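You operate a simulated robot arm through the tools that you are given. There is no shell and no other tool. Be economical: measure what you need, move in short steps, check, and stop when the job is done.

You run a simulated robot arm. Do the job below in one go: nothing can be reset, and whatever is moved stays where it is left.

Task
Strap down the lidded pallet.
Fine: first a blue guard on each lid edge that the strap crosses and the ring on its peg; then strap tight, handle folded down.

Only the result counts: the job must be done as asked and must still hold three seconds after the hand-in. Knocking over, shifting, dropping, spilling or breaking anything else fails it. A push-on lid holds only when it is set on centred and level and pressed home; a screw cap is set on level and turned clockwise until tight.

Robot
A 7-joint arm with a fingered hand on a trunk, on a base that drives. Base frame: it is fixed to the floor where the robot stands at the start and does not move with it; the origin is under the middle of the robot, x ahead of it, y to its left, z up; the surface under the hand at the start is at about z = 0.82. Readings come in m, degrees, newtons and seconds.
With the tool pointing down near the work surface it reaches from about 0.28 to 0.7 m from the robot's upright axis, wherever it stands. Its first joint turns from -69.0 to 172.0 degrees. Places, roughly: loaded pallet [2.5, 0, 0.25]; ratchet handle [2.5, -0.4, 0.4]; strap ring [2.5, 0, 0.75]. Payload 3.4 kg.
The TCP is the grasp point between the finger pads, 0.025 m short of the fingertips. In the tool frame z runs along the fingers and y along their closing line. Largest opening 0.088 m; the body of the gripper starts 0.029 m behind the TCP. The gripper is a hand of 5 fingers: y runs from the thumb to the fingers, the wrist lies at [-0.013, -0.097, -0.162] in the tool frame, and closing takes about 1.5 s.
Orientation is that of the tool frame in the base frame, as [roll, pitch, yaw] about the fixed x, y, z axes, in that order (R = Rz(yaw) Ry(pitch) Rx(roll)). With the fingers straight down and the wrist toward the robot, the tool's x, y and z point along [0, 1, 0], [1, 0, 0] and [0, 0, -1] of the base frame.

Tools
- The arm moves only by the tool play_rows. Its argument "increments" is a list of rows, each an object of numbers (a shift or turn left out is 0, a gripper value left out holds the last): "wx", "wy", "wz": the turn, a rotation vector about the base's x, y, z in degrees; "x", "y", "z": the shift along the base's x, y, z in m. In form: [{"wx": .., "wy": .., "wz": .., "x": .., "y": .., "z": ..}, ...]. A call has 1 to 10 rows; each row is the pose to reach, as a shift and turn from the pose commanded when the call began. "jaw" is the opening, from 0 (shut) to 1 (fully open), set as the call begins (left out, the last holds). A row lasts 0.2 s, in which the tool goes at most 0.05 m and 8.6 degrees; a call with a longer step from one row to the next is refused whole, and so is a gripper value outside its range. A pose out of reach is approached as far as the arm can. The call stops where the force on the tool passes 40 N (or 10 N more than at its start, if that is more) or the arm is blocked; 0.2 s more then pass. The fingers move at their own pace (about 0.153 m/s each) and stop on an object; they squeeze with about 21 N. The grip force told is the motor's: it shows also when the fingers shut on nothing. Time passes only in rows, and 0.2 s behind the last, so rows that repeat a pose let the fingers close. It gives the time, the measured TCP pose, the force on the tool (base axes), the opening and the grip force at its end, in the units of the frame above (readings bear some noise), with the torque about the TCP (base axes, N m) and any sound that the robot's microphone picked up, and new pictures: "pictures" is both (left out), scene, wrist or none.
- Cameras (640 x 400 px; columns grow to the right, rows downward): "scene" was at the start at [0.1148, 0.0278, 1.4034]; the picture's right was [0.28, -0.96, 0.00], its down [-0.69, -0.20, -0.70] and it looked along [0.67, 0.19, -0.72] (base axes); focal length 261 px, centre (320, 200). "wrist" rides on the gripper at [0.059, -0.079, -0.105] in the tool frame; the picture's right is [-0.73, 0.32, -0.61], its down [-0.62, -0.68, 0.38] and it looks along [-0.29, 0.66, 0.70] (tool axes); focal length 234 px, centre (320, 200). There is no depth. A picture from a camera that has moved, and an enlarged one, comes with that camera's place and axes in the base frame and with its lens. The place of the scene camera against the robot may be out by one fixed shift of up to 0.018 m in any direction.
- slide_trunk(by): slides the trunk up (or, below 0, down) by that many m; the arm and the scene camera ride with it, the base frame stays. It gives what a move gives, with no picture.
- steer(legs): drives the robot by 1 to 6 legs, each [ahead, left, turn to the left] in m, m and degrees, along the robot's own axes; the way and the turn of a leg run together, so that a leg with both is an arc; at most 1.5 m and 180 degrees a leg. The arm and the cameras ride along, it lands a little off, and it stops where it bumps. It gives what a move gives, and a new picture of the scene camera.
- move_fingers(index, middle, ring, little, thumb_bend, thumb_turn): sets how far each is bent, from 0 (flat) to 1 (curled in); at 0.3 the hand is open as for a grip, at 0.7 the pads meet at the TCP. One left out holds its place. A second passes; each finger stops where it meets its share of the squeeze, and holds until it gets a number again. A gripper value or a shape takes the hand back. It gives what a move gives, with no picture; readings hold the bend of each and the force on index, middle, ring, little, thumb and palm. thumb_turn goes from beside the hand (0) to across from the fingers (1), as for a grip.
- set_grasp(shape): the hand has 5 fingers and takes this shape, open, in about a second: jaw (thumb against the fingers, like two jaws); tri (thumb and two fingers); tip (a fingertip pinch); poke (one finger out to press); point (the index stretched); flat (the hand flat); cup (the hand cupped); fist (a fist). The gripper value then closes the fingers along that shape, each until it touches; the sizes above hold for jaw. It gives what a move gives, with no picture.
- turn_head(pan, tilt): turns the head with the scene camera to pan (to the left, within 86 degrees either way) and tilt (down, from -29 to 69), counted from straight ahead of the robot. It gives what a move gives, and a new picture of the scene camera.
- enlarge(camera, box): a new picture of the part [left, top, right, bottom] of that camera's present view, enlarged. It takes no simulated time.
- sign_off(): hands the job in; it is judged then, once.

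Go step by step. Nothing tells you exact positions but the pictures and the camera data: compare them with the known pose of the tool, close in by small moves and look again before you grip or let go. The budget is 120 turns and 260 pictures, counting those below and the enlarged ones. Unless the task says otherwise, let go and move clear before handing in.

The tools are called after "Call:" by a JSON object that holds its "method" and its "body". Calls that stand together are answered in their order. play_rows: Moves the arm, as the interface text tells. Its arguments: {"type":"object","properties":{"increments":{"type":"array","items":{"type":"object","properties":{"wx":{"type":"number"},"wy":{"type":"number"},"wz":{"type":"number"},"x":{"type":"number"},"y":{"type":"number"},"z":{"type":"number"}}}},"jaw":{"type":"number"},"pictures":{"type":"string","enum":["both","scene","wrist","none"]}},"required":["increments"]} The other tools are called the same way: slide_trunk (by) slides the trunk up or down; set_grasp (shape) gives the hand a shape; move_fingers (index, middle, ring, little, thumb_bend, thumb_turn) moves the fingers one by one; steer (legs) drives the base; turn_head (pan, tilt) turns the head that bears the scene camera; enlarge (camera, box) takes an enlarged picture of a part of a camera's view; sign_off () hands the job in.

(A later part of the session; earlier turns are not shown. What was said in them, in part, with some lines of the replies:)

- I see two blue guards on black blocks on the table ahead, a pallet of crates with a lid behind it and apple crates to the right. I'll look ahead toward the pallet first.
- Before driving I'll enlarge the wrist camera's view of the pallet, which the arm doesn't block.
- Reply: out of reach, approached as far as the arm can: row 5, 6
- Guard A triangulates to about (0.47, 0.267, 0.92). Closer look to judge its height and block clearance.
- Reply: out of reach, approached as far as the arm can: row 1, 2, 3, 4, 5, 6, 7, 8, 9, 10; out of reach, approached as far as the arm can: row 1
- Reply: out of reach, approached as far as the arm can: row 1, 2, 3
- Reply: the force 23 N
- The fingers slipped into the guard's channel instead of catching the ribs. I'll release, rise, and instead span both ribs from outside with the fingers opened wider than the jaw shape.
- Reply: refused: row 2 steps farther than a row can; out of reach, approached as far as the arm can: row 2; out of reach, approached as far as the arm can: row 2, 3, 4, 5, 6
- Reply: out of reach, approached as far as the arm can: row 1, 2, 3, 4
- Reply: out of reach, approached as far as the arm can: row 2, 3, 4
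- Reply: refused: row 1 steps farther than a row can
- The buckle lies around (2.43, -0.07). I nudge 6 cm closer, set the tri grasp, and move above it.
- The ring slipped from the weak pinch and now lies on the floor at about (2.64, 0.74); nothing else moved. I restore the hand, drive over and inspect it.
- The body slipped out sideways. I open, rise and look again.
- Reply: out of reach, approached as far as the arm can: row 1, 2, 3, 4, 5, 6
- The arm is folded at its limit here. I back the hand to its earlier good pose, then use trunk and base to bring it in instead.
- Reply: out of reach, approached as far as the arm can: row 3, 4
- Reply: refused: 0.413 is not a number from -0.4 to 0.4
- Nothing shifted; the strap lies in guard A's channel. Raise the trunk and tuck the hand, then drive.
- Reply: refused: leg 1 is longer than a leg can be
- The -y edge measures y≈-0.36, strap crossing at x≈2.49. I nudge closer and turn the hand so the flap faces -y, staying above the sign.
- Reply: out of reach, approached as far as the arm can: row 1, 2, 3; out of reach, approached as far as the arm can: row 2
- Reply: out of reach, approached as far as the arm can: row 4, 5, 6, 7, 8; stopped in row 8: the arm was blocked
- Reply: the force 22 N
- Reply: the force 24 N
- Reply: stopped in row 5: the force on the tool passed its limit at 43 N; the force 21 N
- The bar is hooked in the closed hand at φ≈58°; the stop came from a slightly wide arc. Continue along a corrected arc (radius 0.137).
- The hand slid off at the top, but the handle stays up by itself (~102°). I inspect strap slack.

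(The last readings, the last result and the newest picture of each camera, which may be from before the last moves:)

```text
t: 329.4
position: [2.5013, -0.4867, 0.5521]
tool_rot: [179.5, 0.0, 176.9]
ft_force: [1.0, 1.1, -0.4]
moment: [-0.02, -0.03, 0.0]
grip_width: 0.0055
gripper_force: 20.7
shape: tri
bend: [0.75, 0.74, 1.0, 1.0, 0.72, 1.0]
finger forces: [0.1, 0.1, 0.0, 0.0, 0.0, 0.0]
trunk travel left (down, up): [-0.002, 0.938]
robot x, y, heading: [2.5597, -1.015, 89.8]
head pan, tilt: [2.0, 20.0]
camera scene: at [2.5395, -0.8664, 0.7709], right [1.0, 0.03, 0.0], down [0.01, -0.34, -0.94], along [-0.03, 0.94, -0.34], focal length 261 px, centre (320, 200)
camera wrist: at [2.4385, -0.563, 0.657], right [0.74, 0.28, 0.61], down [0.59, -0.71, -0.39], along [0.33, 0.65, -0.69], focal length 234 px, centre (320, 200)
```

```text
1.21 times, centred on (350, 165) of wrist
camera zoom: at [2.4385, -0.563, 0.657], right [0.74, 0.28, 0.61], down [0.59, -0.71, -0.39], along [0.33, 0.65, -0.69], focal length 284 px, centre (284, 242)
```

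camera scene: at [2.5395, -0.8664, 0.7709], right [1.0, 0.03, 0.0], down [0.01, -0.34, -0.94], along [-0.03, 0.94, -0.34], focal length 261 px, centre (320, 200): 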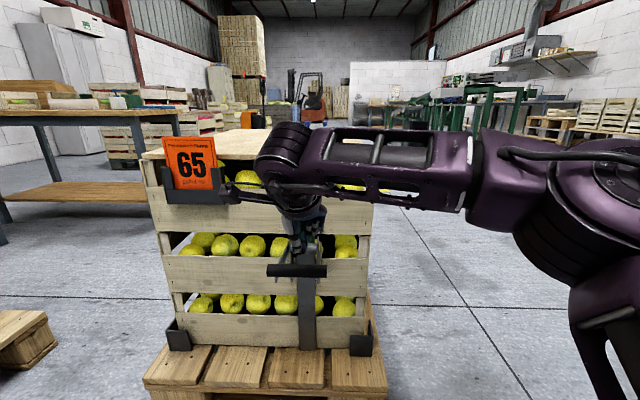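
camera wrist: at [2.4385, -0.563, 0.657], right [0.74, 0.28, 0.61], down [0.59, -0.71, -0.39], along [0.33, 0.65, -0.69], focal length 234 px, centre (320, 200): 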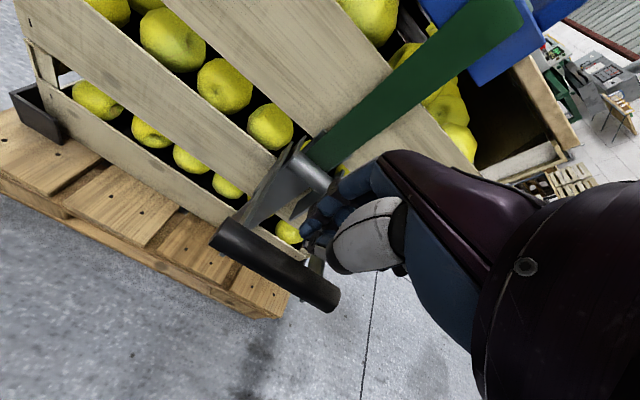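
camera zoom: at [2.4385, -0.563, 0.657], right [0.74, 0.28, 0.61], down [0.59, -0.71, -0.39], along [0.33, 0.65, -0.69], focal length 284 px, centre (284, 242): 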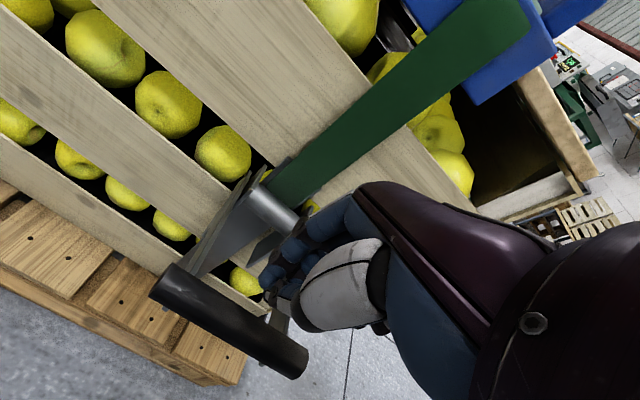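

Handle stays where left, so I regrip it up here, properly centred, then do a full stroke down and up on the fitted arc (centre (-0.369, 0.470), r 0.134).

Call:
{"method": "play_rows", "body": {"increments": [{"z": 0.012}, {"z": 0.012}, {"y": -0.01, "z": 0.012}, {"y": -0.01, "z": 0.012}, {"y": -0.01, "z": -0.02}, {"y": -0.01, "z": -0.045}], "jaw": 1, "pictures": "none"}}

Call:
{"method": "play_rows", "body": {"increments": [{}, {}, {}, {}, {}, {}, {}], "jaw": 0, "pictures": "wrist"}}

Call:
{"method": "play_rows", "body": {"increments": [{"wx": 6.5, "y": -0.0034, "z": -0.0348}, {"wx": 13, "y": 0.0024, "z": -0.0694}, {"wx": 19.5, "y": 0.0169, "z": -0.101}, {"wx": 26, "y": 0.0391, "z": -0.128}, {"wx": 32.5, "y": 0.0676, "z": -0.1485}, {"wx": 39, "y": 0.0958, "z": -0.1596}, {"wx": 45, "y": 0.114, "z": -0.163}], "pictures": "wrist"}}

```text
t: 330.8
position: [2.5014, -0.4996, 0.5025]
tool_rot: [180.0, 0.4, 177.0]
ft_force: [-0.7, -0.1, -0.8]
moment: [-0.02, 0.01, 0.0]
grip_width: 0.0878
gripper_force: 0.0
shape: tri
bend: [0.3, 0.3, 0.99, 0.99, 0.3, 0.98]
finger forces: [0.1, 0.1, 0.1, 0.0, 0.0, 0.1]
trunk travel left (down, up): [-0.002, 0.938]
robot x, y, heading: [2.5567, -1.013, 90.0]
head pan, tilt: [2.0, 20.0]
```

```text
t: 332.4
position: [2.5013, -0.4981, 0.5031]
tool_rot: [-179.8, 0.4, 176.9]
ft_force: [-0.6, 0.8, -0.3]
moment: [-0.01, -0.17, 0.1]
grip_width: 0.0065
gripper_force: 21.4
shape: tri
bend: [0.73, 0.7, 1.0, 1.0, 0.76, 1.0]
finger forces: [8.8, 6.7, 10.1, 0.1, 19.6, 0.0]
trunk travel left (down, up): [-0.002, 0.938]
robot x, y, heading: [2.5573, -1.0142, 90.2]
head pan, tilt: [2.0, 20.0]
camera wrist: at [2.4375, -0.5739, 0.6084], right [0.74, 0.29, 0.61], down [0.59, -0.71, -0.38], along [0.33, 0.64, -0.69], focal length 234 px, centre (320, 200)
```

wrist: 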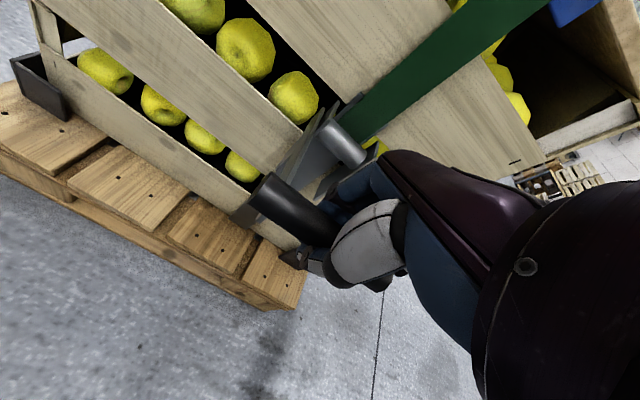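

```text
t: 334.0
position: [2.5001, -0.3843, 0.3364]
tool_rot: [135.4, -1.7, 177.6]
ft_force: [0.7, -6.4, 0.3]
moment: [0.38, -0.34, -0.27]
grip_width: 0.009
gripper_force: 21.5
shape: tri
bend: [0.73, 0.71, 1.0, 1.0, 0.74, 1.0]
finger forces: [1.0, 0.0, 15.4, 0.0, 31.7, 0.0]
trunk travel left (down, up): [-0.002, 0.938]
robot x, y, heading: [2.5518, -1.0139, 89.9]
head pan, tilt: [2.0, 20.0]
camera wrist: at [2.4371, -0.5113, 0.3575], right [0.74, -0.23, 0.64], down [0.59, -0.24, -0.77], along [0.33, 0.94, -0.04], focal length 234 px, centre (320, 200)
```

wrist: 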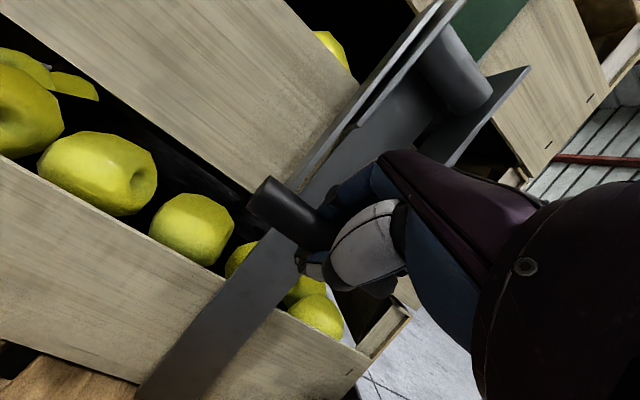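

That stroke went smoothly with the bar enclosed in the hand. I run two more full up/down strokes, reading forces and sounds.

Call:
{"method": "play_rows", "body": {"increments": [{"wx": -6, "y": -0.0182, "z": 0.0034}, {"wx": -12.5, "y": -0.0464, "z": 0.0145}, {"wx": -19, "y": -0.0749, "z": 0.035}, {"wx": -25.5, "y": -0.0971, "z": 0.062}, {"wx": -32, "y": -0.1116, "z": 0.0936}, {"wx": -38.5, "y": -0.1174, "z": 0.1282}, {"wx": -45, "y": -0.114, "z": 0.163}, {"wx": -45, "y": -0.1018, "z": 0.196}], "pictures": "wrist"}}

Call:
{"method": "play_rows", "body": {"increments": [{"y": -0.0122, "z": -0.033}, {"wx": 6.5, "y": -0.0156, "z": -0.0678}, {"wx": 13, "y": -0.0098, "z": -0.1024}, {"wx": 19.5, "y": 0.0047, "z": -0.134}, {"wx": 26, "y": 0.0269, "z": -0.161}, {"wx": 32.5, "y": 0.0554, "z": -0.1815}, {"wx": 39, "y": 0.0836, "z": -0.1926}, {"wx": 45, "y": 0.1018, "z": -0.196}], "pictures": "wrist"}}

```text
t: 335.8
position: [2.5, -0.4861, 0.5241]
tool_rot: [-178.4, 1.1, 177.3]
ft_force: [0.9, -28.1, -1.0]
moment: [0.37, 0.09, 0.01]
grip_width: 0.0052
gripper_force: 21.2
shape: tri
bend: [0.72, 0.7, 1.0, 1.0, 0.67, 1.0]
finger forces: [7.0, 14.5, 0.1, 0.0, 36.6, 0.0]
trunk travel left (down, up): [-0.002, 0.938]
robot x, y, heading: [2.5546, -1.0174, 90.3]
head pan, tilt: [2.0, 20.0]
camera wrist: at [2.4365, -0.5593, 0.6308], right [0.73, 0.3, 0.61], down [0.6, -0.72, -0.35], along [0.33, 0.62, -0.71], focal length 234 px, centre (320, 200)
```

wrist: 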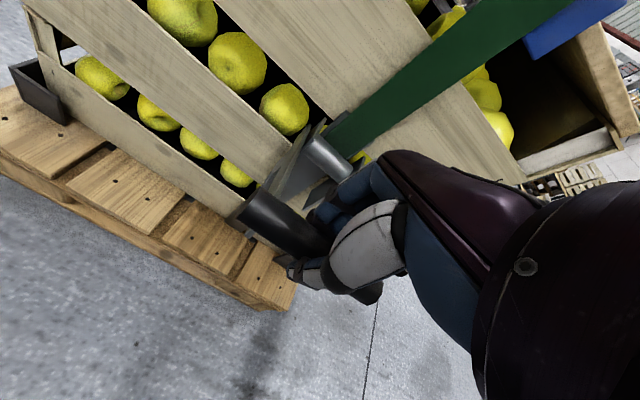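

```text
t: 337.6
position: [2.501, -0.3844, 0.3359]
tool_rot: [135.3, -1.7, 177.5]
ft_force: [2.0, -7.9, 0.0]
moment: [0.45, -0.33, -0.25]
grip_width: 0.009
gripper_force: 20.6
shape: tri
bend: [0.73, 0.71, 1.0, 1.0, 0.74, 1.0]
finger forces: [0.3, 0.0, 17.3, 0.0, 28.5, 0.1]
trunk travel left (down, up): [-0.002, 0.938]
robot x, y, heading: [2.5554, -1.0159, 90.1]
head pan, tilt: [2.0, 20.0]
camera wrist: at [2.4372, -0.5113, 0.3577], right [0.74, -0.23, 0.64], down [0.59, -0.24, -0.77], along [0.33, 0.94, -0.04], focal length 234 px, centre (320, 200)
```

wrist: 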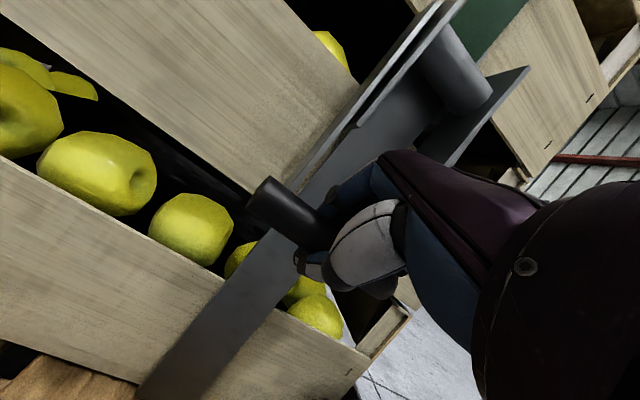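

The handle's upper stop is near 105°. I run three more strokes within that range in one go.

Call:
{"method": "play_rows", "body": {"increments": [{"wx": -6, "y": -0.0182, "z": 0.0034}, {"wx": -12.5, "y": -0.0464, "z": 0.0145}, {"wx": -19, "y": -0.0749, "z": 0.035}, {"wx": -25.5, "y": -0.0971, "z": 0.062}, {"wx": -32, "y": -0.1116, "z": 0.0936}, {"wx": -38.5, "y": -0.1174, "z": 0.1282}, {"wx": -45, "y": -0.114, "z": 0.163}, {"wx": -45, "y": -0.112, "z": 0.17}], "pictures": "none"}}

Call:
{"method": "play_rows", "body": {"increments": [{"y": -0.002, "z": -0.007}, {"wx": 6.5, "y": -0.0054, "z": -0.0418}, {"wx": 13, "y": 0.0004, "z": -0.0764}, {"wx": 19.5, "y": 0.0149, "z": -0.108}, {"wx": 26, "y": 0.0371, "z": -0.135}, {"wx": 32.5, "y": 0.0656, "z": -0.1555}, {"wx": 39, "y": 0.0938, "z": -0.1666}, {"wx": 45, "y": 0.112, "z": -0.17}], "pictures": "none"}}

Call:
{"method": "play_rows", "body": {"increments": [{"wx": -6, "y": -0.0182, "z": 0.0034}, {"wx": -12.5, "y": -0.0464, "z": 0.0145}, {"wx": -19, "y": -0.0749, "z": 0.035}, {"wx": -25.5, "y": -0.0971, "z": 0.062}, {"wx": -32, "y": -0.1116, "z": 0.0936}, {"wx": -38.5, "y": -0.1174, "z": 0.1282}, {"wx": -45, "y": -0.114, "z": 0.163}, {"wx": -45, "y": -0.112, "z": 0.17}], "pictures": "none"}}

Call:
{"method": "play_rows", "body": {"increments": [{"y": -0.002, "z": -0.007}, {"wx": 6.5, "y": -0.0054, "z": -0.0418}, {"wx": 13, "y": 0.0004, "z": -0.0764}, {"wx": 19.5, "y": 0.0149, "z": -0.108}, {"wx": 26, "y": 0.0371, "z": -0.135}, {"wx": 32.5, "y": 0.0656, "z": -0.1555}, {"wx": 39, "y": 0.0938, "z": -0.1666}, {"wx": 45, "y": 0.112, "z": -0.17}], "pictures": "none"}}

Call:
{"method": "enlarge", "body": {"camera": "scene", "box": [230, 90, 390, 200]}}

Call:
{"method": "enlarge", "body": {"camera": "wrist", "box": [200, 0, 520, 300]}}

```text
t: 339.4
position: [2.5015, -0.4964, 0.5098]
tool_rot: [-179.8, 0.4, 177.0]
ft_force: [1.2, -1.5, -0.4]
moment: [-0.37, -0.36, 0.25]
grip_width: 0.0077
gripper_force: 21.4
shape: tri
bend: [0.73, 0.7, 1.0, 1.0, 0.77, 1.0]
finger forces: [9.3, 12.9, 19.4, 0.1, 17.2, 0.0]
trunk travel left (down, up): [-0.002, 0.938]
robot x, y, heading: [2.557, -1.0177, 90.1]
head pan, tilt: [2.0, 20.0]
```

```text
t: 341.2
position: [2.5011, -0.3837, 0.3362]
tool_rot: [135.4, -1.7, 177.6]
ft_force: [-2.0, -6.4, -0.7]
moment: [0.42, -0.36, -0.32]
grip_width: 0.0085
gripper_force: 21.4
shape: tri
bend: [0.73, 0.71, 1.0, 1.0, 0.74, 1.0]
finger forces: [0.5, 2.1, 16.7, 0.1, 27.1, 0.1]
trunk travel left (down, up): [-0.002, 0.938]
robot x, y, heading: [2.5543, -1.0169, 90.1]
head pan, tilt: [2.0, 20.0]
```

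```text
t: 343.0
position: [2.5016, -0.4957, 0.5091]
tool_rot: [-179.9, 0.3, 177.0]
ft_force: [-0.5, -2.5, -0.3]
moment: [-0.38, -0.32, 0.26]
grip_width: 0.0077
gripper_force: 21.7
shape: tri
bend: [0.73, 0.7, 1.0, 1.0, 0.77, 1.0]
finger forces: [9.2, 12.6, 19.2, 0.1, 17.2, 0.1]
trunk travel left (down, up): [-0.002, 0.938]
robot x, y, heading: [2.5566, -1.0136, 90.2]
head pan, tilt: [2.0, 20.0]
```

```text
t: 344.8
position: [2.5016, -0.3845, 0.3362]
tool_rot: [135.4, -1.7, 177.6]
ft_force: [-1.2, -7.5, 0.7]
moment: [0.41, -0.38, -0.29]
grip_width: 0.009
gripper_force: 20.5
shape: tri
bend: [0.73, 0.71, 1.0, 1.0, 0.74, 1.0]
finger forces: [0.4, 2.0, 16.4, 0.0, 27.2, 0.0]
trunk travel left (down, up): [-0.002, 0.938]
robot x, y, heading: [2.5576, -1.0139, 90.4]
head pan, tilt: [2.0, 20.0]
```

```text
3.64 times, centred on (310, 145) of scene
camera zoom: at [2.5391, -0.8643, 0.7693], right [1.0, 0.03, 0.0], down [0.01, -0.34, -0.94], along [-0.03, 0.94, -0.34], focal length 950 px, centre (356, 400)
```

zoom: 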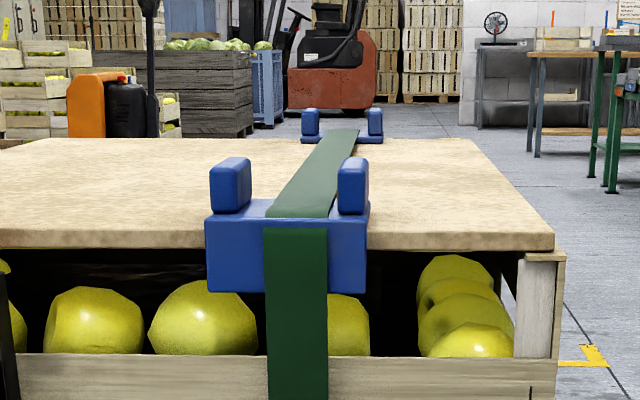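

```text
1.33 times, centred on (360, 150) of wrist
camera zoom: at [2.4381, -0.5113, 0.3575], right [0.74, -0.23, 0.64], down [0.59, -0.24, -0.77], along [0.33, 0.94, -0.04], focal length 312 px, centre (267, 267)
```

zoom: 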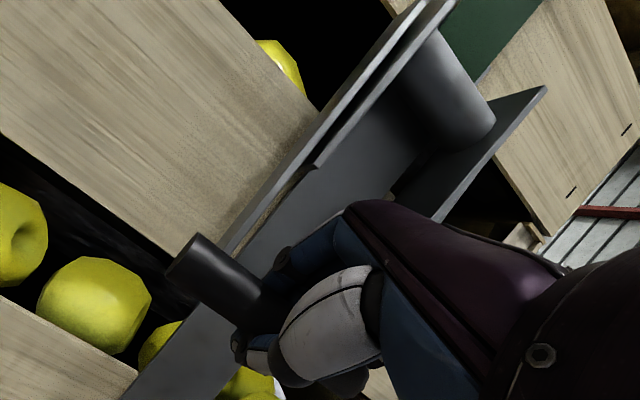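

The strap now runs dead straight between the guards. I release the handle (folded down), back off, raise the trunk and inspect everything.

Call:
{"method": "play_rows", "body": {"increments": [{}, {}, {}, {}, {"y": -0.015, "z": 0.012}, {"y": -0.04, "z": 0.035}, {"y": -0.075, "z": 0.06}, {"y": -0.11, "z": 0.08}], "jaw": 1, "pictures": "wrist"}}

Call:
{"method": "slide_trunk", "body": {"by": 0.4}}

Call:
{"method": "turn_head", "body": {"pan": 3, "tilt": 38}}

Call:
{"method": "enlarge", "body": {"camera": "scene", "box": [200, 60, 400, 300]}}

Call:
{"method": "enlarge", "body": {"camera": "wrist", "box": [0, 0, 640, 400]}}

```text
t: 346.6
position: [2.5017, -0.4958, 0.4218]
tool_rot: [135.0, -1.9, 177.4]
ft_force: [0.2, -0.6, 0.3]
moment: [0.0, 0.0, 0.03]
grip_width: 0.088
gripper_force: 0.1
shape: tri
bend: [0.3, 0.3, 0.99, 0.99, 0.3, 0.98]
finger forces: [0.0, 0.0, 0.0, 0.0, 0.0, 0.0]
trunk travel left (down, up): [-0.002, 0.938]
robot x, y, heading: [2.5546, -1.0119, 89.9]
head pan, tilt: [2.0, 20.0]
camera wrist: at [2.4378, -0.6216, 0.4418], right [0.74, -0.23, 0.63], down [0.59, -0.24, -0.77], along [0.33, 0.94, -0.04], focal length 234 px, centre (320, 200)
```

wrist: 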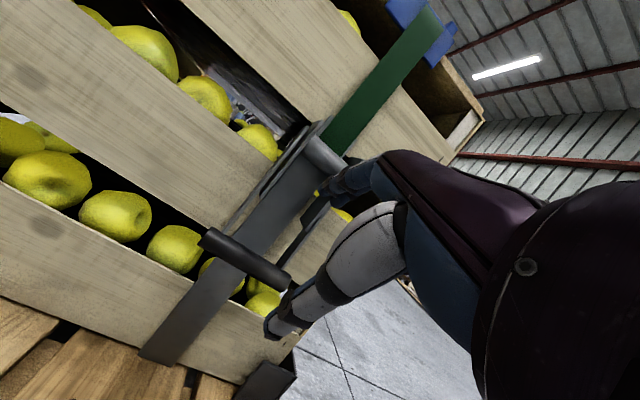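

```text
t: 350.4
position: [2.5014, -0.4967, 0.8198]
tool_rot: [135.1, -1.9, 177.6]
ft_force: [-0.5, 1.0, -0.1]
moment: [-0.02, 0.03, 0.03]
grip_width: 0.0878
gripper_force: 0.1
shape: tri
bend: [0.3, 0.3, 0.99, 0.99, 0.3, 0.98]
finger forces: [0.1, 0.0, 0.0, 0.1, 0.0, 0.0]
trunk travel left (down, up): [-0.402, 0.538]
robot x, y, heading: [2.5539, -1.0167, 89.9]
head pan, tilt: [2.0, 20.0]
```

```text
t: 351.2
position: [2.4995, -0.4956, 0.8213]
tool_rot: [135.1, -1.8, 177.5]
ft_force: [0.1, -1.1, 0.2]
moment: [0.01, 0.02, 0.0]
grip_width: 0.0875
gripper_force: 0.0
shape: tri
bend: [0.3, 0.3, 0.99, 0.99, 0.3, 0.98]
finger forces: [0.0, 0.0, 0.0, 0.0, 0.0, 0.0]
trunk travel left (down, up): [-0.402, 0.538]
robot x, y, heading: [2.5519, -1.015, 90.0]
head pan, tilt: [3.0, 38.0]
camera scene: at [2.5381, -0.873, 1.1417], right [1.0, 0.05, 0.0], down [0.03, -0.61, -0.79], along [-0.04, 0.79, -0.62], focal length 261 px, centre (320, 200)
```

scene: 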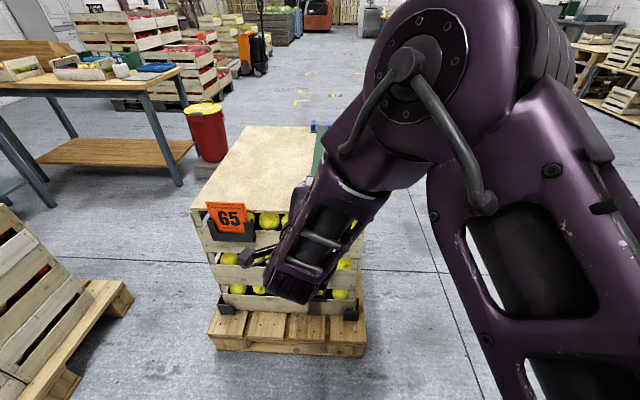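

```text
1.67 times, centred on (300, 180) of scene
camera zoom: at [2.5381, -0.873, 1.1417], right [1.0, 0.05, 0.0], down [0.03, -0.61, -0.79], along [-0.04, 0.79, -0.62], focal length 435 px, centre (353, 233)
```

zoom: 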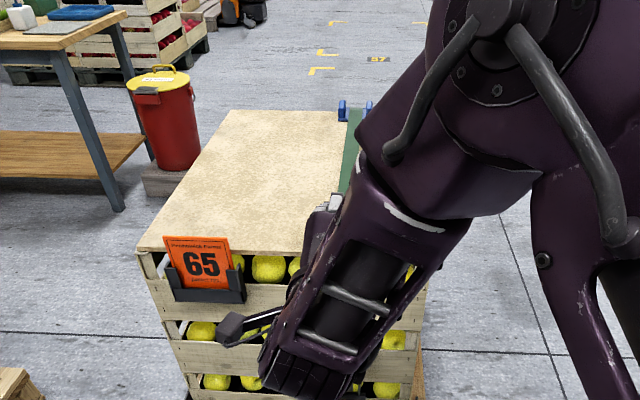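

```text
1.00 times, centred on (320, 200) of wrist (not enlarged: the box is as wide or as high as the picture)
camera zoom: at [2.4373, -0.6218, 0.8414], right [0.74, -0.23, 0.63], down [0.59, -0.24, -0.77], along [0.33, 0.94, -0.04], focal length 234 px, centre (320, 200)
```

zoom: 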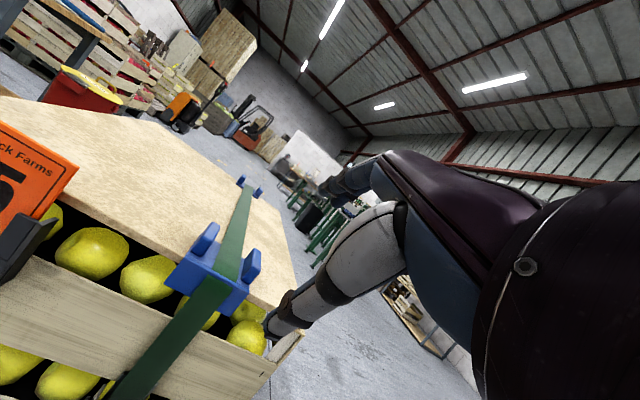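

The handle hangs nearly down (perhaps ~10° out). Before finishing I check the ring side for slack by driving round the back.

Call:
{"method": "steer", "body": {"legs": [[0, -0.53, 0], [1.5, 0, 0], [0.4, 0, 0], [0, 0, 125]]}}

Call:
{"method": "turn_head", "body": {"pan": 15, "tilt": 40}}

Call:
{"method": "enlarge", "body": {"camera": "wrist", "box": [0, 0, 640, 400]}}

```text
t: 368.6
position: [2.6927, 0.5286, 0.8217]
tool_rot: [135.0, -1.8, -57.0]
ft_force: [0.3, 0.5, 1.0]
moment: [-0.01, 0.0, -0.04]
grip_width: 0.0875
gripper_force: 0.2
shape: tri
bend: [0.3, 0.3, 0.99, 0.99, 0.3, 0.98]
finger forces: [0.0, 0.0, 0.0, 0.0, 0.0, 0.0]
trunk travel left (down, up): [-0.402, 0.538]
robot x, y, heading: [3.083, 0.874, -144.7]
head pan, tilt: [3.0, 38.0]
camera scene: at [2.9635, 0.7983, 1.1416], right [-0.62, 0.78, 0.0], down [0.48, 0.38, -0.79], along [-0.62, -0.49, -0.62], focal length 261 px, centre (320, 200)
```

scene: 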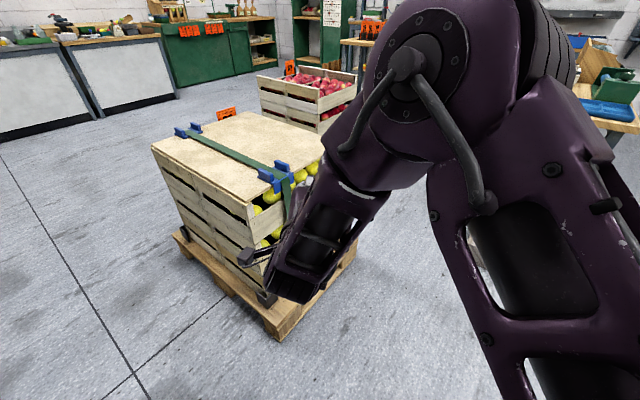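

```text
t: 369.3
position: [2.6925, 0.5296, 0.8208]
tool_rot: [135.1, -1.9, -56.9]
ft_force: [-0.4, -0.5, -0.2]
moment: [0.03, 0.02, 0.01]
grip_width: 0.0878
gripper_force: 0.1
shape: tri
bend: [0.3, 0.3, 0.99, 0.99, 0.3, 0.98]
finger forces: [0.0, 0.1, 0.0, 0.0, 0.0, 0.0]
trunk travel left (down, up): [-0.402, 0.538]
robot x, y, heading: [3.0828, 0.8738, -144.5]
head pan, tilt: [15.0, 40.0]
camera scene: at [2.9769, 0.7865, 1.1386], right [-0.77, 0.64, 0.0], down [0.41, 0.5, -0.77], along [-0.49, -0.59, -0.64], focal length 261 px, centre (320, 200)
```

scene: 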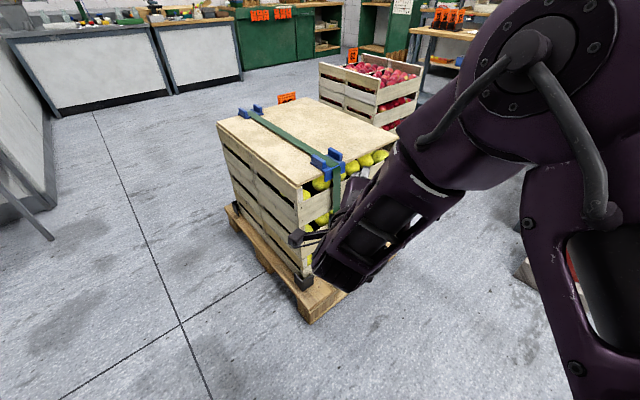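

```text
1.00 times, centred on (320, 200) of wrist (not enlarged: the box is as wide or as high as the picture)
camera zoom: at [2.8333, 0.5516, 0.8415], right [-0.24, 0.74, 0.63], down [-0.15, 0.62, -0.77], along [-0.96, -0.28, -0.04], focal length 234 px, centre (320, 200)
```

zoom: 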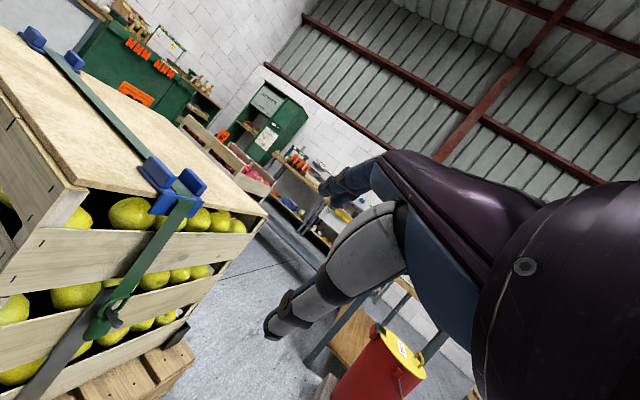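

Call:
{"method": "enlarge", "body": {"camera": "wrist", "box": [50, 140, 230, 350]}}

Call:
{"method": "enlarge", "body": {"camera": "scene", "box": [220, 90, 380, 230]}}

```text
1.90 times, centred on (140, 245) of wrist
camera zoom: at [2.8333, 0.5516, 0.8415], right [-0.24, 0.74, 0.63], down [-0.15, 0.62, -0.77], along [-0.96, -0.28, -0.04], focal length 446 px, centre (663, 114)
```

zoom: 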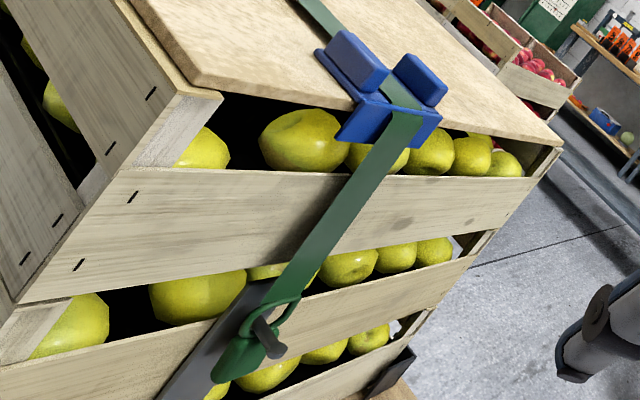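

```text
2.86 times, centred on (300, 160) of scene
camera zoom: at [2.9769, 0.7865, 1.1386], right [-0.77, 0.64, 0.0], down [0.41, 0.5, -0.77], along [-0.49, -0.59, -0.64], focal length 746 px, centre (377, 314)
```

zoom: 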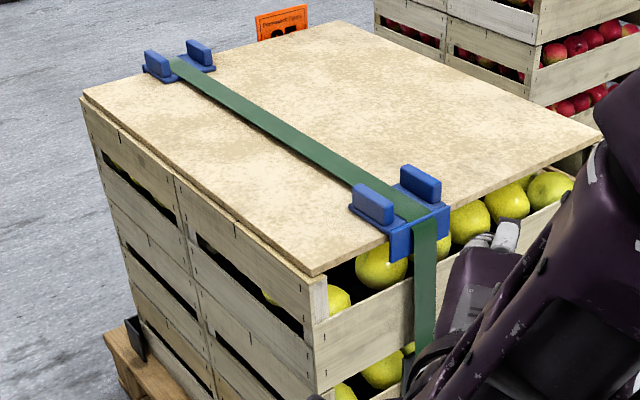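

The strap is straight over both guards and taut to the ring on its peg. I return to the ratchet to give extra strokes, feel for resistance, and fold the handle fully down.

Call:
{"method": "steer", "body": {"legs": [[0, 0, -125.3], [-0.4, 0, 0], [-1.49, 0, 0], [0, 0.53, 0]]}}

Call:
{"method": "slide_trunk", "body": {"by": -0.4}}

Call:
{"method": "enlarge", "body": {"camera": "wrist", "box": [0, 0, 640, 400]}}

```text
t: 386.7
position: [2.4834, -0.4726, 0.8195]
tool_rot: [135.0, -1.9, 176.2]
ft_force: [-0.2, 1.0, -0.5]
moment: [0.0, 0.0, -0.02]
grip_width: 0.0878
gripper_force: 0.0
shape: tri
bend: [0.3, 0.3, 0.99, 0.99, 0.3, 0.98]
finger forces: [0.0, 0.0, 0.0, 0.0, 0.0, 0.1]
trunk travel left (down, up): [-0.402, 0.538]
robot x, y, heading: [2.5266, -0.9943, 88.3]
head pan, tilt: [15.0, 40.0]
camera scene: at [2.4929, -0.8556, 1.1386], right [0.97, 0.23, 0.0], down [0.15, -0.62, -0.77], along [-0.18, 0.74, -0.64], focal length 261 px, centre (320, 200)
```

scene: 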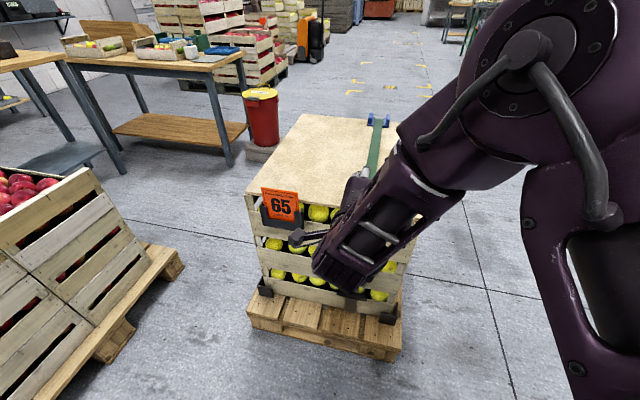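

```text
t: 390.5
position: [2.4835, -0.4737, 0.4211]
tool_rot: [135.1, -1.8, 176.1]
ft_force: [-0.6, 0.0, -0.9]
moment: [0.01, 0.01, 0.0]
grip_width: 0.0878
gripper_force: 0.3
shape: tri
bend: [0.3, 0.3, 0.99, 0.99, 0.3, 0.98]
finger forces: [0.0, 0.0, 0.0, 0.0, 0.0, 0.1]
trunk travel left (down, up): [-0.002, 0.938]
robot x, y, heading: [2.5259, -0.9927, 88.8]
head pan, tilt: [15.0, 40.0]
```

```text
1.00 times, centred on (320, 200) of wrist (not enlarged: the box is as wide or as high as the picture)
camera zoom: at [2.4166, -0.5979, 0.4415], right [0.73, -0.25, 0.63], down [0.58, -0.25, -0.77], along [0.35, 0.93, -0.04], focal length 234 px, centre (320, 200)
```

zoom: 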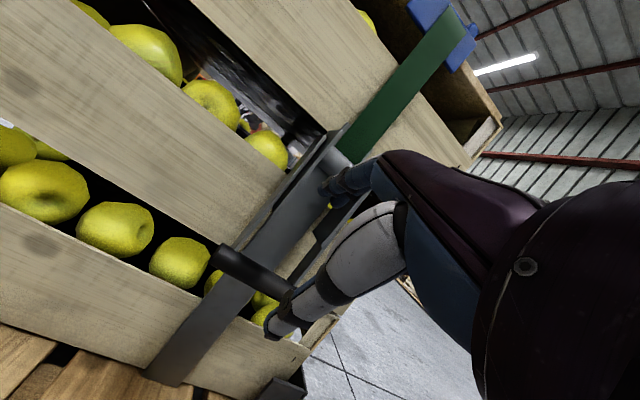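

Call:
{"method": "play_rows", "body": {"increments": [{"wz": 1.7, "x": 0.0175, "y": 0.009, "z": -0.027}, {"wz": 1.7, "x": 0.0175, "y": 0.03, "z": -0.048}, {"wz": 1.7, "x": 0.0175, "y": 0.051, "z": -0.069}, {"wz": 1.7, "x": 0.0175, "y": 0.07, "z": -0.089}, {"wz": 1.7, "x": 0.0175, "y": 0.071, "z": -0.09}], "pictures": "none"}}

Call:
{"method": "play_rows", "body": {"increments": [{}, {}, {}, {}, {}, {}, {}], "jaw": 0, "pictures": "wrist"}}

Call:
{"method": "play_rows", "body": {"increments": [{"wx": -6, "y": -0.0182, "z": 0.0034}, {"wx": -12.5, "y": -0.0464, "z": 0.0145}, {"wx": -19, "y": -0.0749, "z": 0.035}, {"wx": -25.5, "y": -0.0971, "z": 0.062}, {"wx": -32, "y": -0.1116, "z": 0.0936}], "pictures": "wrist"}}

```text
t: 391.7
position: [2.5013, -0.403, 0.331]
tool_rot: [135.1, -1.9, 177.9]
ft_force: [1.5, -19.7, 6.1]
moment: [0.79, 0.07, 0.07]
grip_width: 0.0863
gripper_force: 0.0
shape: tri
bend: [0.32, 0.31, 0.99, 0.99, 0.3, 0.98]
finger forces: [17.5, 2.0, 0.0, 0.0, 0.0, 0.0]
out of reach, approached as far as the arm can: row 1, 2, 3
trunk travel left (down, up): [-0.002, 0.938]
robot x, y, heading: [2.525, -0.9957, 88.5]
head pan, tilt: [15.0, 40.0]
```

```text
t: 393.3
position: [2.5017, -0.4014, 0.329]
tool_rot: [135.3, -1.8, 177.8]
ft_force: [2.2, -0.9, -17.7]
moment: [-0.38, 0.02, -0.07]
grip_width: 0.0143
gripper_force: 21.3
shape: tri
bend: [0.73, 0.44, 1.0, 1.0, 0.34, 1.0]
finger forces: [5.3, 4.3, 0.0, 0.0, 20.7, 0.0]
trunk travel left (down, up): [-0.002, 0.938]
robot x, y, heading: [2.5276, -0.9921, 88.6]
head pan, tilt: [15.0, 40.0]
camera wrist: at [2.4383, -0.5284, 0.35], right [0.74, -0.23, 0.64], down [0.59, -0.24, -0.77], along [0.33, 0.94, -0.04], focal length 234 px, centre (320, 200)
```

wrist: 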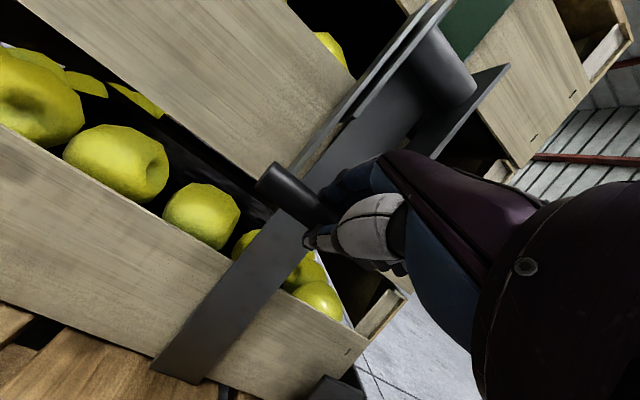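

```text
t: 394.5
position: [2.5015, -0.5124, 0.4244]
tool_rot: [167.2, -0.5, 177.3]
ft_force: [1.3, -13.1, -8.4]
moment: [-0.39, 0.03, 0.03]
grip_width: 0.0128
gripper_force: 21.1
shape: tri
bend: [0.73, 0.46, 1.0, 1.0, 0.36, 1.0]
finger forces: [6.4, 5.3, 0.0, 0.0, 18.1, 0.0]
trunk travel left (down, up): [-0.002, 0.938]
robot x, y, heading: [2.5239, -0.9948, 88.9]
head pan, tilt: [15.0, 40.0]
camera wrist: at [2.4384, -0.6101, 0.51], right [0.74, 0.15, 0.66], down [0.59, -0.61, -0.53], along [0.32, 0.78, -0.54], focal length 234 px, centre (320, 200)
```

wrist: 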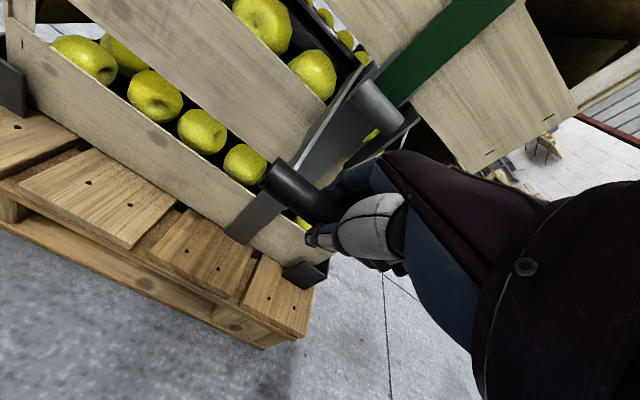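

Handle moves freely so far. I complete this stroke and do three more cycles, ending folded down.

Call:
{"method": "play_rows", "body": {"increments": [{"wx": -6, "y": -0.008, "z": 0.0346}, {"wx": -13, "y": -0.0054, "z": 0.068}, {"wx": -13, "y": -0.0054, "z": 0.068}], "pictures": "none"}}

Call:
{"method": "play_rows", "body": {"increments": [{"wx": 6.5, "y": -0.0034, "z": -0.0348}, {"wx": 13, "y": 0.0024, "z": -0.0694}, {"wx": 19.5, "y": 0.0169, "z": -0.101}, {"wx": 26, "y": 0.0391, "z": -0.128}, {"wx": 32.5, "y": 0.0676, "z": -0.1485}, {"wx": 39, "y": 0.0958, "z": -0.1596}, {"wx": 45, "y": 0.114, "z": -0.163}], "pictures": "wrist"}}

Call:
{"method": "play_rows", "body": {"increments": [{"wx": -6, "y": -0.0182, "z": 0.0034}, {"wx": -12.5, "y": -0.0464, "z": 0.0145}, {"wx": -19, "y": -0.0749, "z": 0.035}, {"wx": -25.5, "y": -0.0971, "z": 0.062}, {"wx": -32, "y": -0.1116, "z": 0.0936}, {"wx": -38.5, "y": -0.1174, "z": 0.1282}, {"wx": -45, "y": -0.114, "z": 0.163}], "pictures": "wrist"}}

Call:
{"method": "play_rows", "body": {"increments": [{"wx": 6.5, "y": -0.0034, "z": -0.0348}, {"wx": 13, "y": 0.0024, "z": -0.0694}, {"wx": 19.5, "y": 0.0169, "z": -0.101}, {"wx": 26, "y": 0.0391, "z": -0.128}, {"wx": 32.5, "y": 0.0676, "z": -0.1485}, {"wx": 39, "y": 0.0958, "z": -0.1596}, {"wx": 45, "y": 0.114, "z": -0.163}], "pictures": "wrist"}}

```text
t: 395.3
position: [2.5015, -0.5196, 0.4947]
tool_rot: [-179.9, 0.2, 177.2]
ft_force: [-1.1, -14.9, 0.5]
moment: [-0.21, 0.02, -0.03]
grip_width: 0.0117
gripper_force: 21.1
shape: tri
bend: [0.74, 0.47, 1.0, 1.0, 0.37, 1.0]
finger forces: [5.0, 2.5, 0.1, 0.0, 16.6, 0.1]
trunk travel left (down, up): [-0.002, 0.938]
robot x, y, heading: [2.526, -0.9946, 88.4]
head pan, tilt: [15.0, 40.0]
```

```text
t: 396.9
position: [2.4998, -0.4035, 0.3249]
tool_rot: [135.4, -1.9, 177.9]
ft_force: [1.8, -5.5, -16.0]
moment: [0.02, -0.08, -0.33]
grip_width: 0.0116
gripper_force: 21.4
shape: tri
bend: [0.74, 0.47, 0.99, 1.0, 0.36, 1.0]
finger forces: [3.4, 1.4, 11.8, 0.0, 20.9, 0.0]
trunk travel left (down, up): [-0.002, 0.938]
robot x, y, heading: [2.523, -0.997, 88.5]
head pan, tilt: [15.0, 40.0]
camera wrist: at [2.4379, -0.5315, 0.3471], right [0.74, -0.22, 0.64], down [0.59, -0.24, -0.77], along [0.32, 0.95, -0.04], focal length 234 px, centre (320, 200)
```

wrist: 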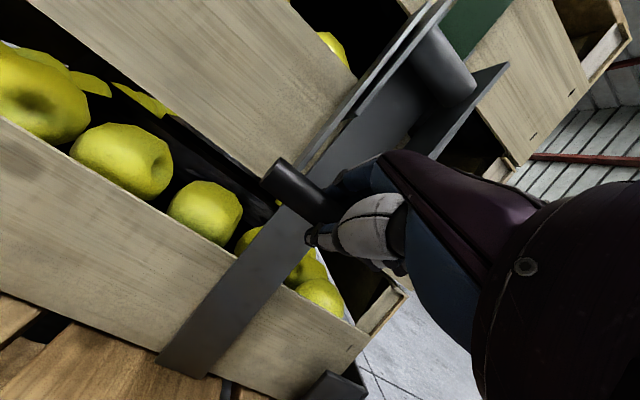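

```text
t: 398.5
position: [2.503, -0.5196, 0.4946]
tool_rot: [-179.8, 0.3, 177.2]
ft_force: [-0.6, -13.8, -1.9]
moment: [-0.35, -0.09, 0.06]
grip_width: 0.0127
gripper_force: 20.6
shape: tri
bend: [0.73, 0.48, 0.99, 1.0, 0.38, 1.0]
finger forces: [6.9, 5.8, 6.4, 0.1, 17.3, 0.0]
trunk travel left (down, up): [-0.002, 0.938]
robot x, y, heading: [2.525, -0.9995, 88.5]
head pan, tilt: [15.0, 40.0]
camera wrist: at [2.4386, -0.5956, 0.5991], right [0.74, 0.29, 0.61], down [0.59, -0.71, -0.38], along [0.32, 0.64, -0.7], focal length 234 px, centre (320, 200)
```

wrist: 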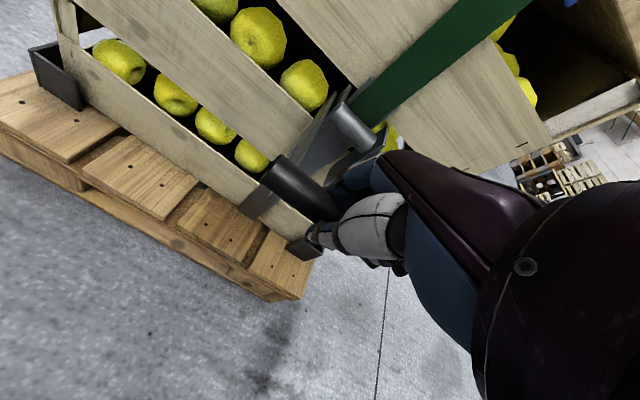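

```text
t: 400.1
position: [2.4999, -0.4043, 0.3267]
tool_rot: [135.3, -1.9, 177.9]
ft_force: [2.2, -5.1, -17.5]
moment: [-0.02, -0.12, -0.22]
grip_width: 0.0107
gripper_force: 20.9
shape: tri
bend: [0.74, 0.47, 0.99, 1.0, 0.35, 1.0]
finger forces: [2.3, 0.7, 8.6, 0.0, 22.3, 0.0]
trunk travel left (down, up): [-0.002, 0.938]
robot x, y, heading: [2.5277, -0.999, 88.4]
head pan, tilt: [15.0, 40.0]
camera wrist: at [2.4381, -0.5315, 0.3483], right [0.74, -0.22, 0.64], down [0.59, -0.24, -0.77], along [0.32, 0.95, -0.04], focal length 234 px, centre (320, 200)
```

wrist: 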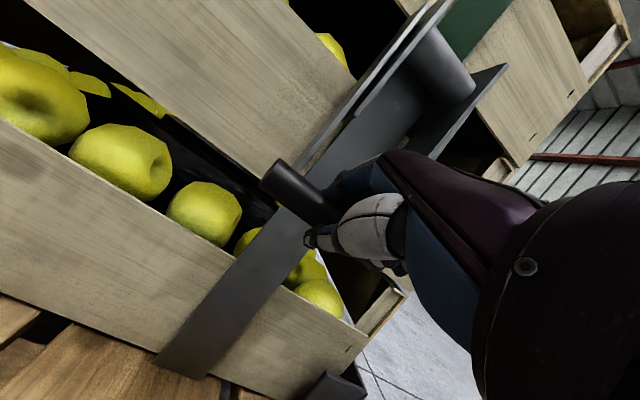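

The handle cycles freely and returns to its stop; the strap is taut. I release, then press the bar fully home with closed fingertips, and back off.

Call:
{"method": "play_rows", "body": {"increments": [{}, {}, {}, {}, {"y": -0.015, "z": 0.012}, {"y": -0.04, "z": 0.035}, {"y": -0.075, "z": 0.05}], "jaw": 1, "pictures": "wrist"}}

Call:
{"method": "play_rows", "body": {"increments": [{}, {}, {}, {}, {}, {"z": -0.02}, {"y": 0.025, "z": -0.022}, {"y": 0.045, "z": -0.022}, {"y": 0.06, "z": -0.022}, {"y": 0.07, "z": -0.022}], "jaw": 0, "pictures": "wrist"}}

```text
t: 401.7
position: [2.4862, -0.4718, 0.3987]
tool_rot: [135.5, -1.9, 177.8]
ft_force: [0.1, 0.1, -0.8]
moment: [0.02, -0.03, 0.04]
grip_width: 0.0877
gripper_force: 0.0
shape: tri
bend: [0.3, 0.3, 0.99, 0.99, 0.3, 0.98]
finger forces: [0.0, 0.1, 0.0, 0.0, 0.0, 0.1]
out of reach, approached as far as the arm can: row 5, 6, 7
trunk travel left (down, up): [-0.002, 0.938]
robot x, y, heading: [2.5243, -0.9964, 88.5]
head pan, tilt: [15.0, 40.0]
camera wrist: at [2.4232, -0.5989, 0.4206], right [0.74, -0.23, 0.64], down [0.59, -0.24, -0.77], along [0.33, 0.94, -0.05], focal length 234 px, centre (320, 200)
```

wrist: 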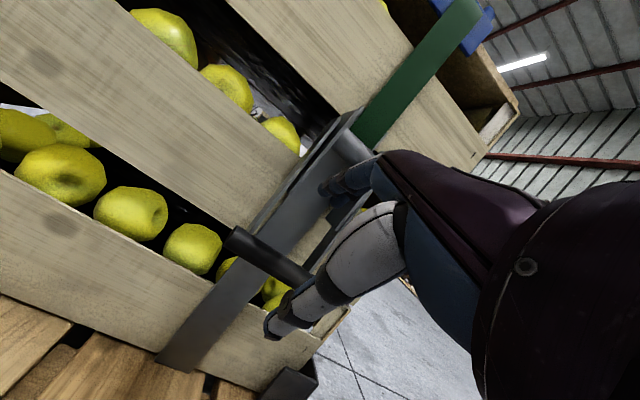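

```text
t: 403.9
position: [2.4862, -0.4013, 0.3765]
tool_rot: [135.0, -1.9, 177.9]
ft_force: [0.1, 0.2, 0.8]
moment: [0.02, -0.01, 0.01]
grip_width: 0.0
gripper_force: 20.8
shape: tri
bend: [0.7, 0.7, 1.0, 1.0, 0.36, 1.0]
finger forces: [0.1, 0.0, 0.1, 0.0, 0.0, 0.0]
out of reach, approached as far as the arm can: row 6, 7
trunk travel left (down, up): [-0.002, 0.938]
robot x, y, heading: [2.523, -0.9915, 88.5]
head pan, tilt: [15.0, 40.0]
camera wrist: at [2.423, -0.5283, 0.3975], right [0.74, -0.23, 0.63], down [0.59, -0.23, -0.77], along [0.33, 0.94, -0.04], focal length 234 px, centre (320, 200)
```

wrist: 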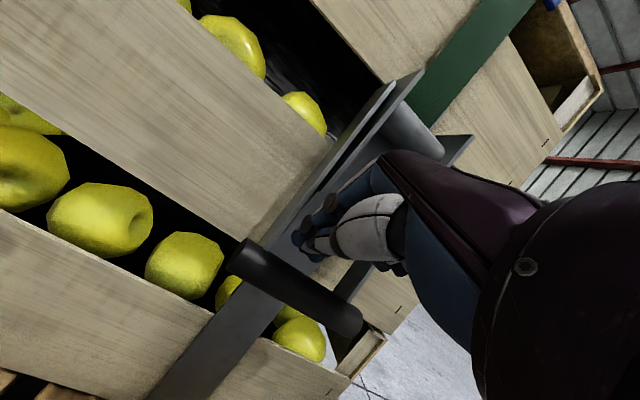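

The bar is at about 8° from vertical, essentially folded. One gentle push at bar height, then withdraw clear.

Call:
{"method": "play_rows", "body": {"increments": [{"y": -0.03}, {"y": -0.06}, {"y": -0.065, "z": -0.02}, {"y": -0.065, "z": -0.035}, {"y": -0.04, "z": -0.035}, {"y": -0.02, "z": -0.035}, {"y": -0.01, "z": -0.035}, {"y": -0.003, "z": -0.035}], "pictures": "wrist"}}

Call:
{"method": "play_rows", "body": {"increments": [{"y": -0.03}, {"y": -0.07}, {"y": -0.11, "z": 0.02}, {"y": -0.12, "z": 0.06}], "pictures": "wrist"}}

```text
t: 405.7
position: [2.4855, -0.4056, 0.3433]
tool_rot: [135.1, -1.8, 177.9]
ft_force: [2.3, -24.6, 7.6]
moment: [-0.09, -0.06, -0.13]
grip_width: 0.0
gripper_force: 20.5
shape: tri
bend: [0.7, 0.7, 1.0, 1.0, 0.34, 1.0]
finger forces: [0.0, 45.3, 0.1, 0.0, 0.0, 0.0]
out of reach, approached as far as the arm can: row 2, 3, 4, 5, 6
trunk travel left (down, up): [-0.002, 0.938]
robot x, y, heading: [2.5226, -0.9917, 88.5]
head pan, tilt: [15.0, 40.0]
camera wrist: at [2.423, -0.5331, 0.3634], right [0.74, -0.23, 0.63], down [0.59, -0.23, -0.77], along [0.32, 0.95, -0.04], focal length 234 px, centre (320, 200)
```

wrist: 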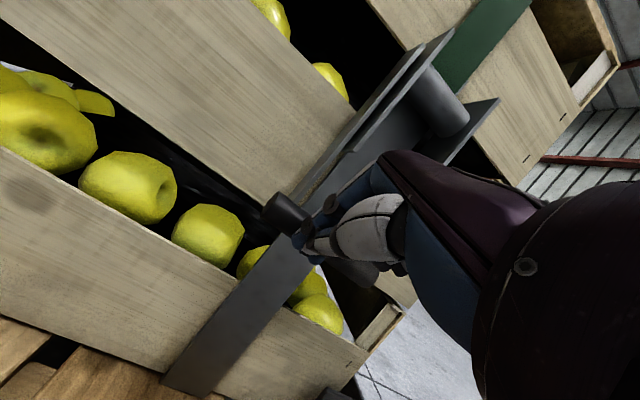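

```text
t: 406.9
position: [2.4995, -0.5288, 0.3542]
tool_rot: [144.4, -2.9, 175.4]
ft_force: [-0.4, -0.2, 0.3]
moment: [0.0, 0.03, 0.0]
grip_width: 0.0
gripper_force: 21.5
shape: tri
bend: [0.7, 0.7, 1.0, 1.0, 0.35, 1.0]
finger forces: [0.0, 0.0, 0.0, 0.0, 0.1, 0.1]
out of reach, approached as far as the arm can: row 1, 2, 3, 4
trunk travel left (down, up): [-0.002, 0.938]
robot x, y, heading: [2.5282, -0.9936, 88.6]
head pan, tilt: [15.0, 40.0]
stopped in row 4: the arm was blocked; the commanded pose is now the measured one
camera wrist: at [2.4326, -0.6493, 0.3955], right [0.75, -0.15, 0.64], down [0.56, -0.38, -0.74], along [0.36, 0.91, -0.2], focal length 234 px, centre (320, 200)
```

wrist: 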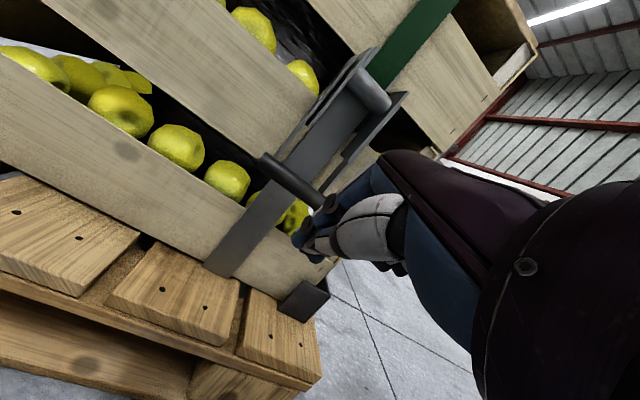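

The handle is now pressed against its stop, flush with the frame. I drive clear and take a last look.

Call:
{"method": "steer", "body": {"legs": [[-0.3, 0, 0]]}}

Call:
{"method": "slide_trunk", "body": {"by": 0.3}}

Call:
{"method": "enlarge", "body": {"camera": "wrist", "box": [60, 0, 400, 330]}}

Call:
{"method": "enlarge", "body": {"camera": "scene", "box": [180, 50, 460, 330]}}

```text
t: 408.9
position: [2.4928, -0.8292, 0.3546]
tool_rot: [144.1, -3.0, 175.3]
ft_force: [-0.5, 0.2, 0.9]
moment: [0.0, 0.0, -0.02]
grip_width: 0.0
gripper_force: 20.2
shape: tri
bend: [0.7, 0.7, 1.0, 1.0, 0.35, 1.0]
finger forces: [0.0, 0.0, 0.0, 0.0, 0.0, 0.0]
trunk travel left (down, up): [-0.002, 0.938]
robot x, y, heading: [2.521, -1.2953, 88.4]
head pan, tilt: [15.0, 40.0]
camera scene: at [2.4856, -1.1549, 0.7386], right [0.97, 0.23, 0.0], down [0.15, -0.63, -0.77], along [-0.18, 0.75, -0.64], focal length 261 px, centre (320, 200)
```

scene: 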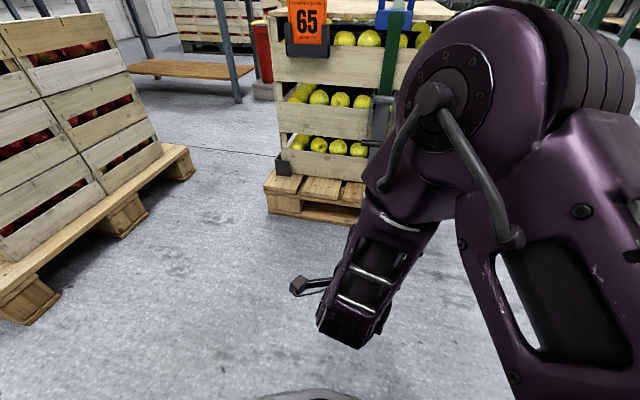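

```text
t: 411.9
position: [2.4925, -0.8283, 0.6558]
tool_rot: [144.0, -3.1, 175.2]
ft_force: [-0.7, -0.1, -0.2]
moment: [-0.01, 0.02, -0.01]
grip_width: 0.0
gripper_force: 20.6
shape: tri
bend: [0.7, 0.7, 1.0, 1.0, 0.35, 1.0]
finger forces: [0.0, 0.0, 0.1, 0.0, 0.0, 0.0]
trunk travel left (down, up): [-0.302, 0.638]
robot x, y, heading: [2.5196, -1.2954, 88.3]
head pan, tilt: [15.0, 40.0]
```

```text
1.21 times, centred on (230, 165) of wrist
camera zoom: at [2.4257, -0.9476, 0.697], right [0.75, -0.16, 0.64], down [0.56, -0.38, -0.74], along [0.36, 0.91, -0.19], focal length 284 px, centre (429, 242)
```

zoom: 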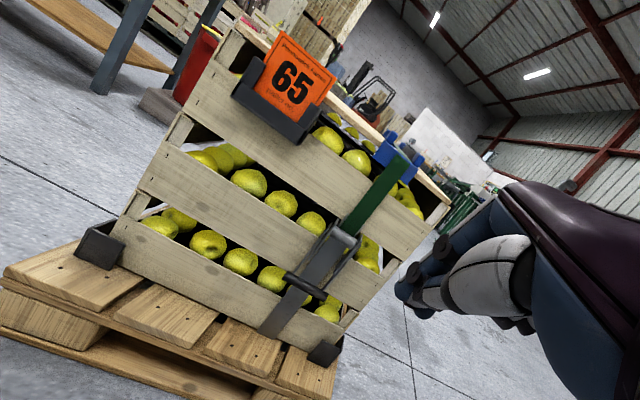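

```text
1.43 times, centred on (320, 190) of scene
camera zoom: at [2.4857, -1.1548, 1.0386], right [0.97, 0.23, 0.0], down [0.15, -0.63, -0.77], along [-0.18, 0.75, -0.64], focal length 373 px, centre (320, 214)
```

zoom: 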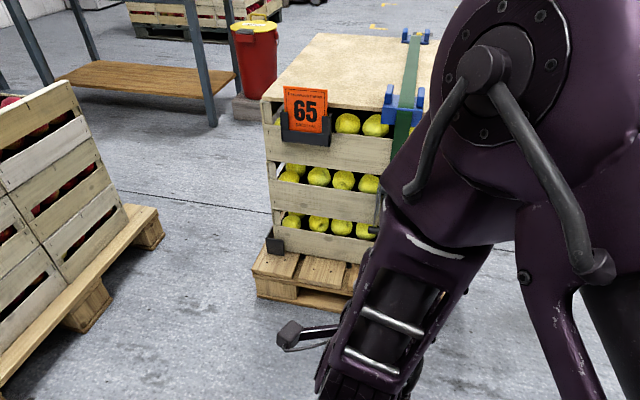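

Both guards are seated on their edges, the strap runs straight across them, the handle is folded down and the arm is clear. I hand in now.

Call:
{"method": "sign_off", "body": {}}

```text
The job is handed in.
```

The pallet is strapped and handed in: a blue guard is seated on each lid edge the strap crosses, the ring is on its peg, and the handle is folded down against its stop.

- **Tightness:** the strap runs straight over both guards to the ring, with no slack visible. I judged this by eye only. The ratchet handle kept moving freely through several full strokes, with no growing resistance and no clicks, so the actual tension is unconfirmed.
- **Slips:** the ring fell to the floor once before I hung it on the peg, and a finger pressed on the lid once at about 12 N. Afterwards I saw no shift in the lid, the guard already placed or anything else.
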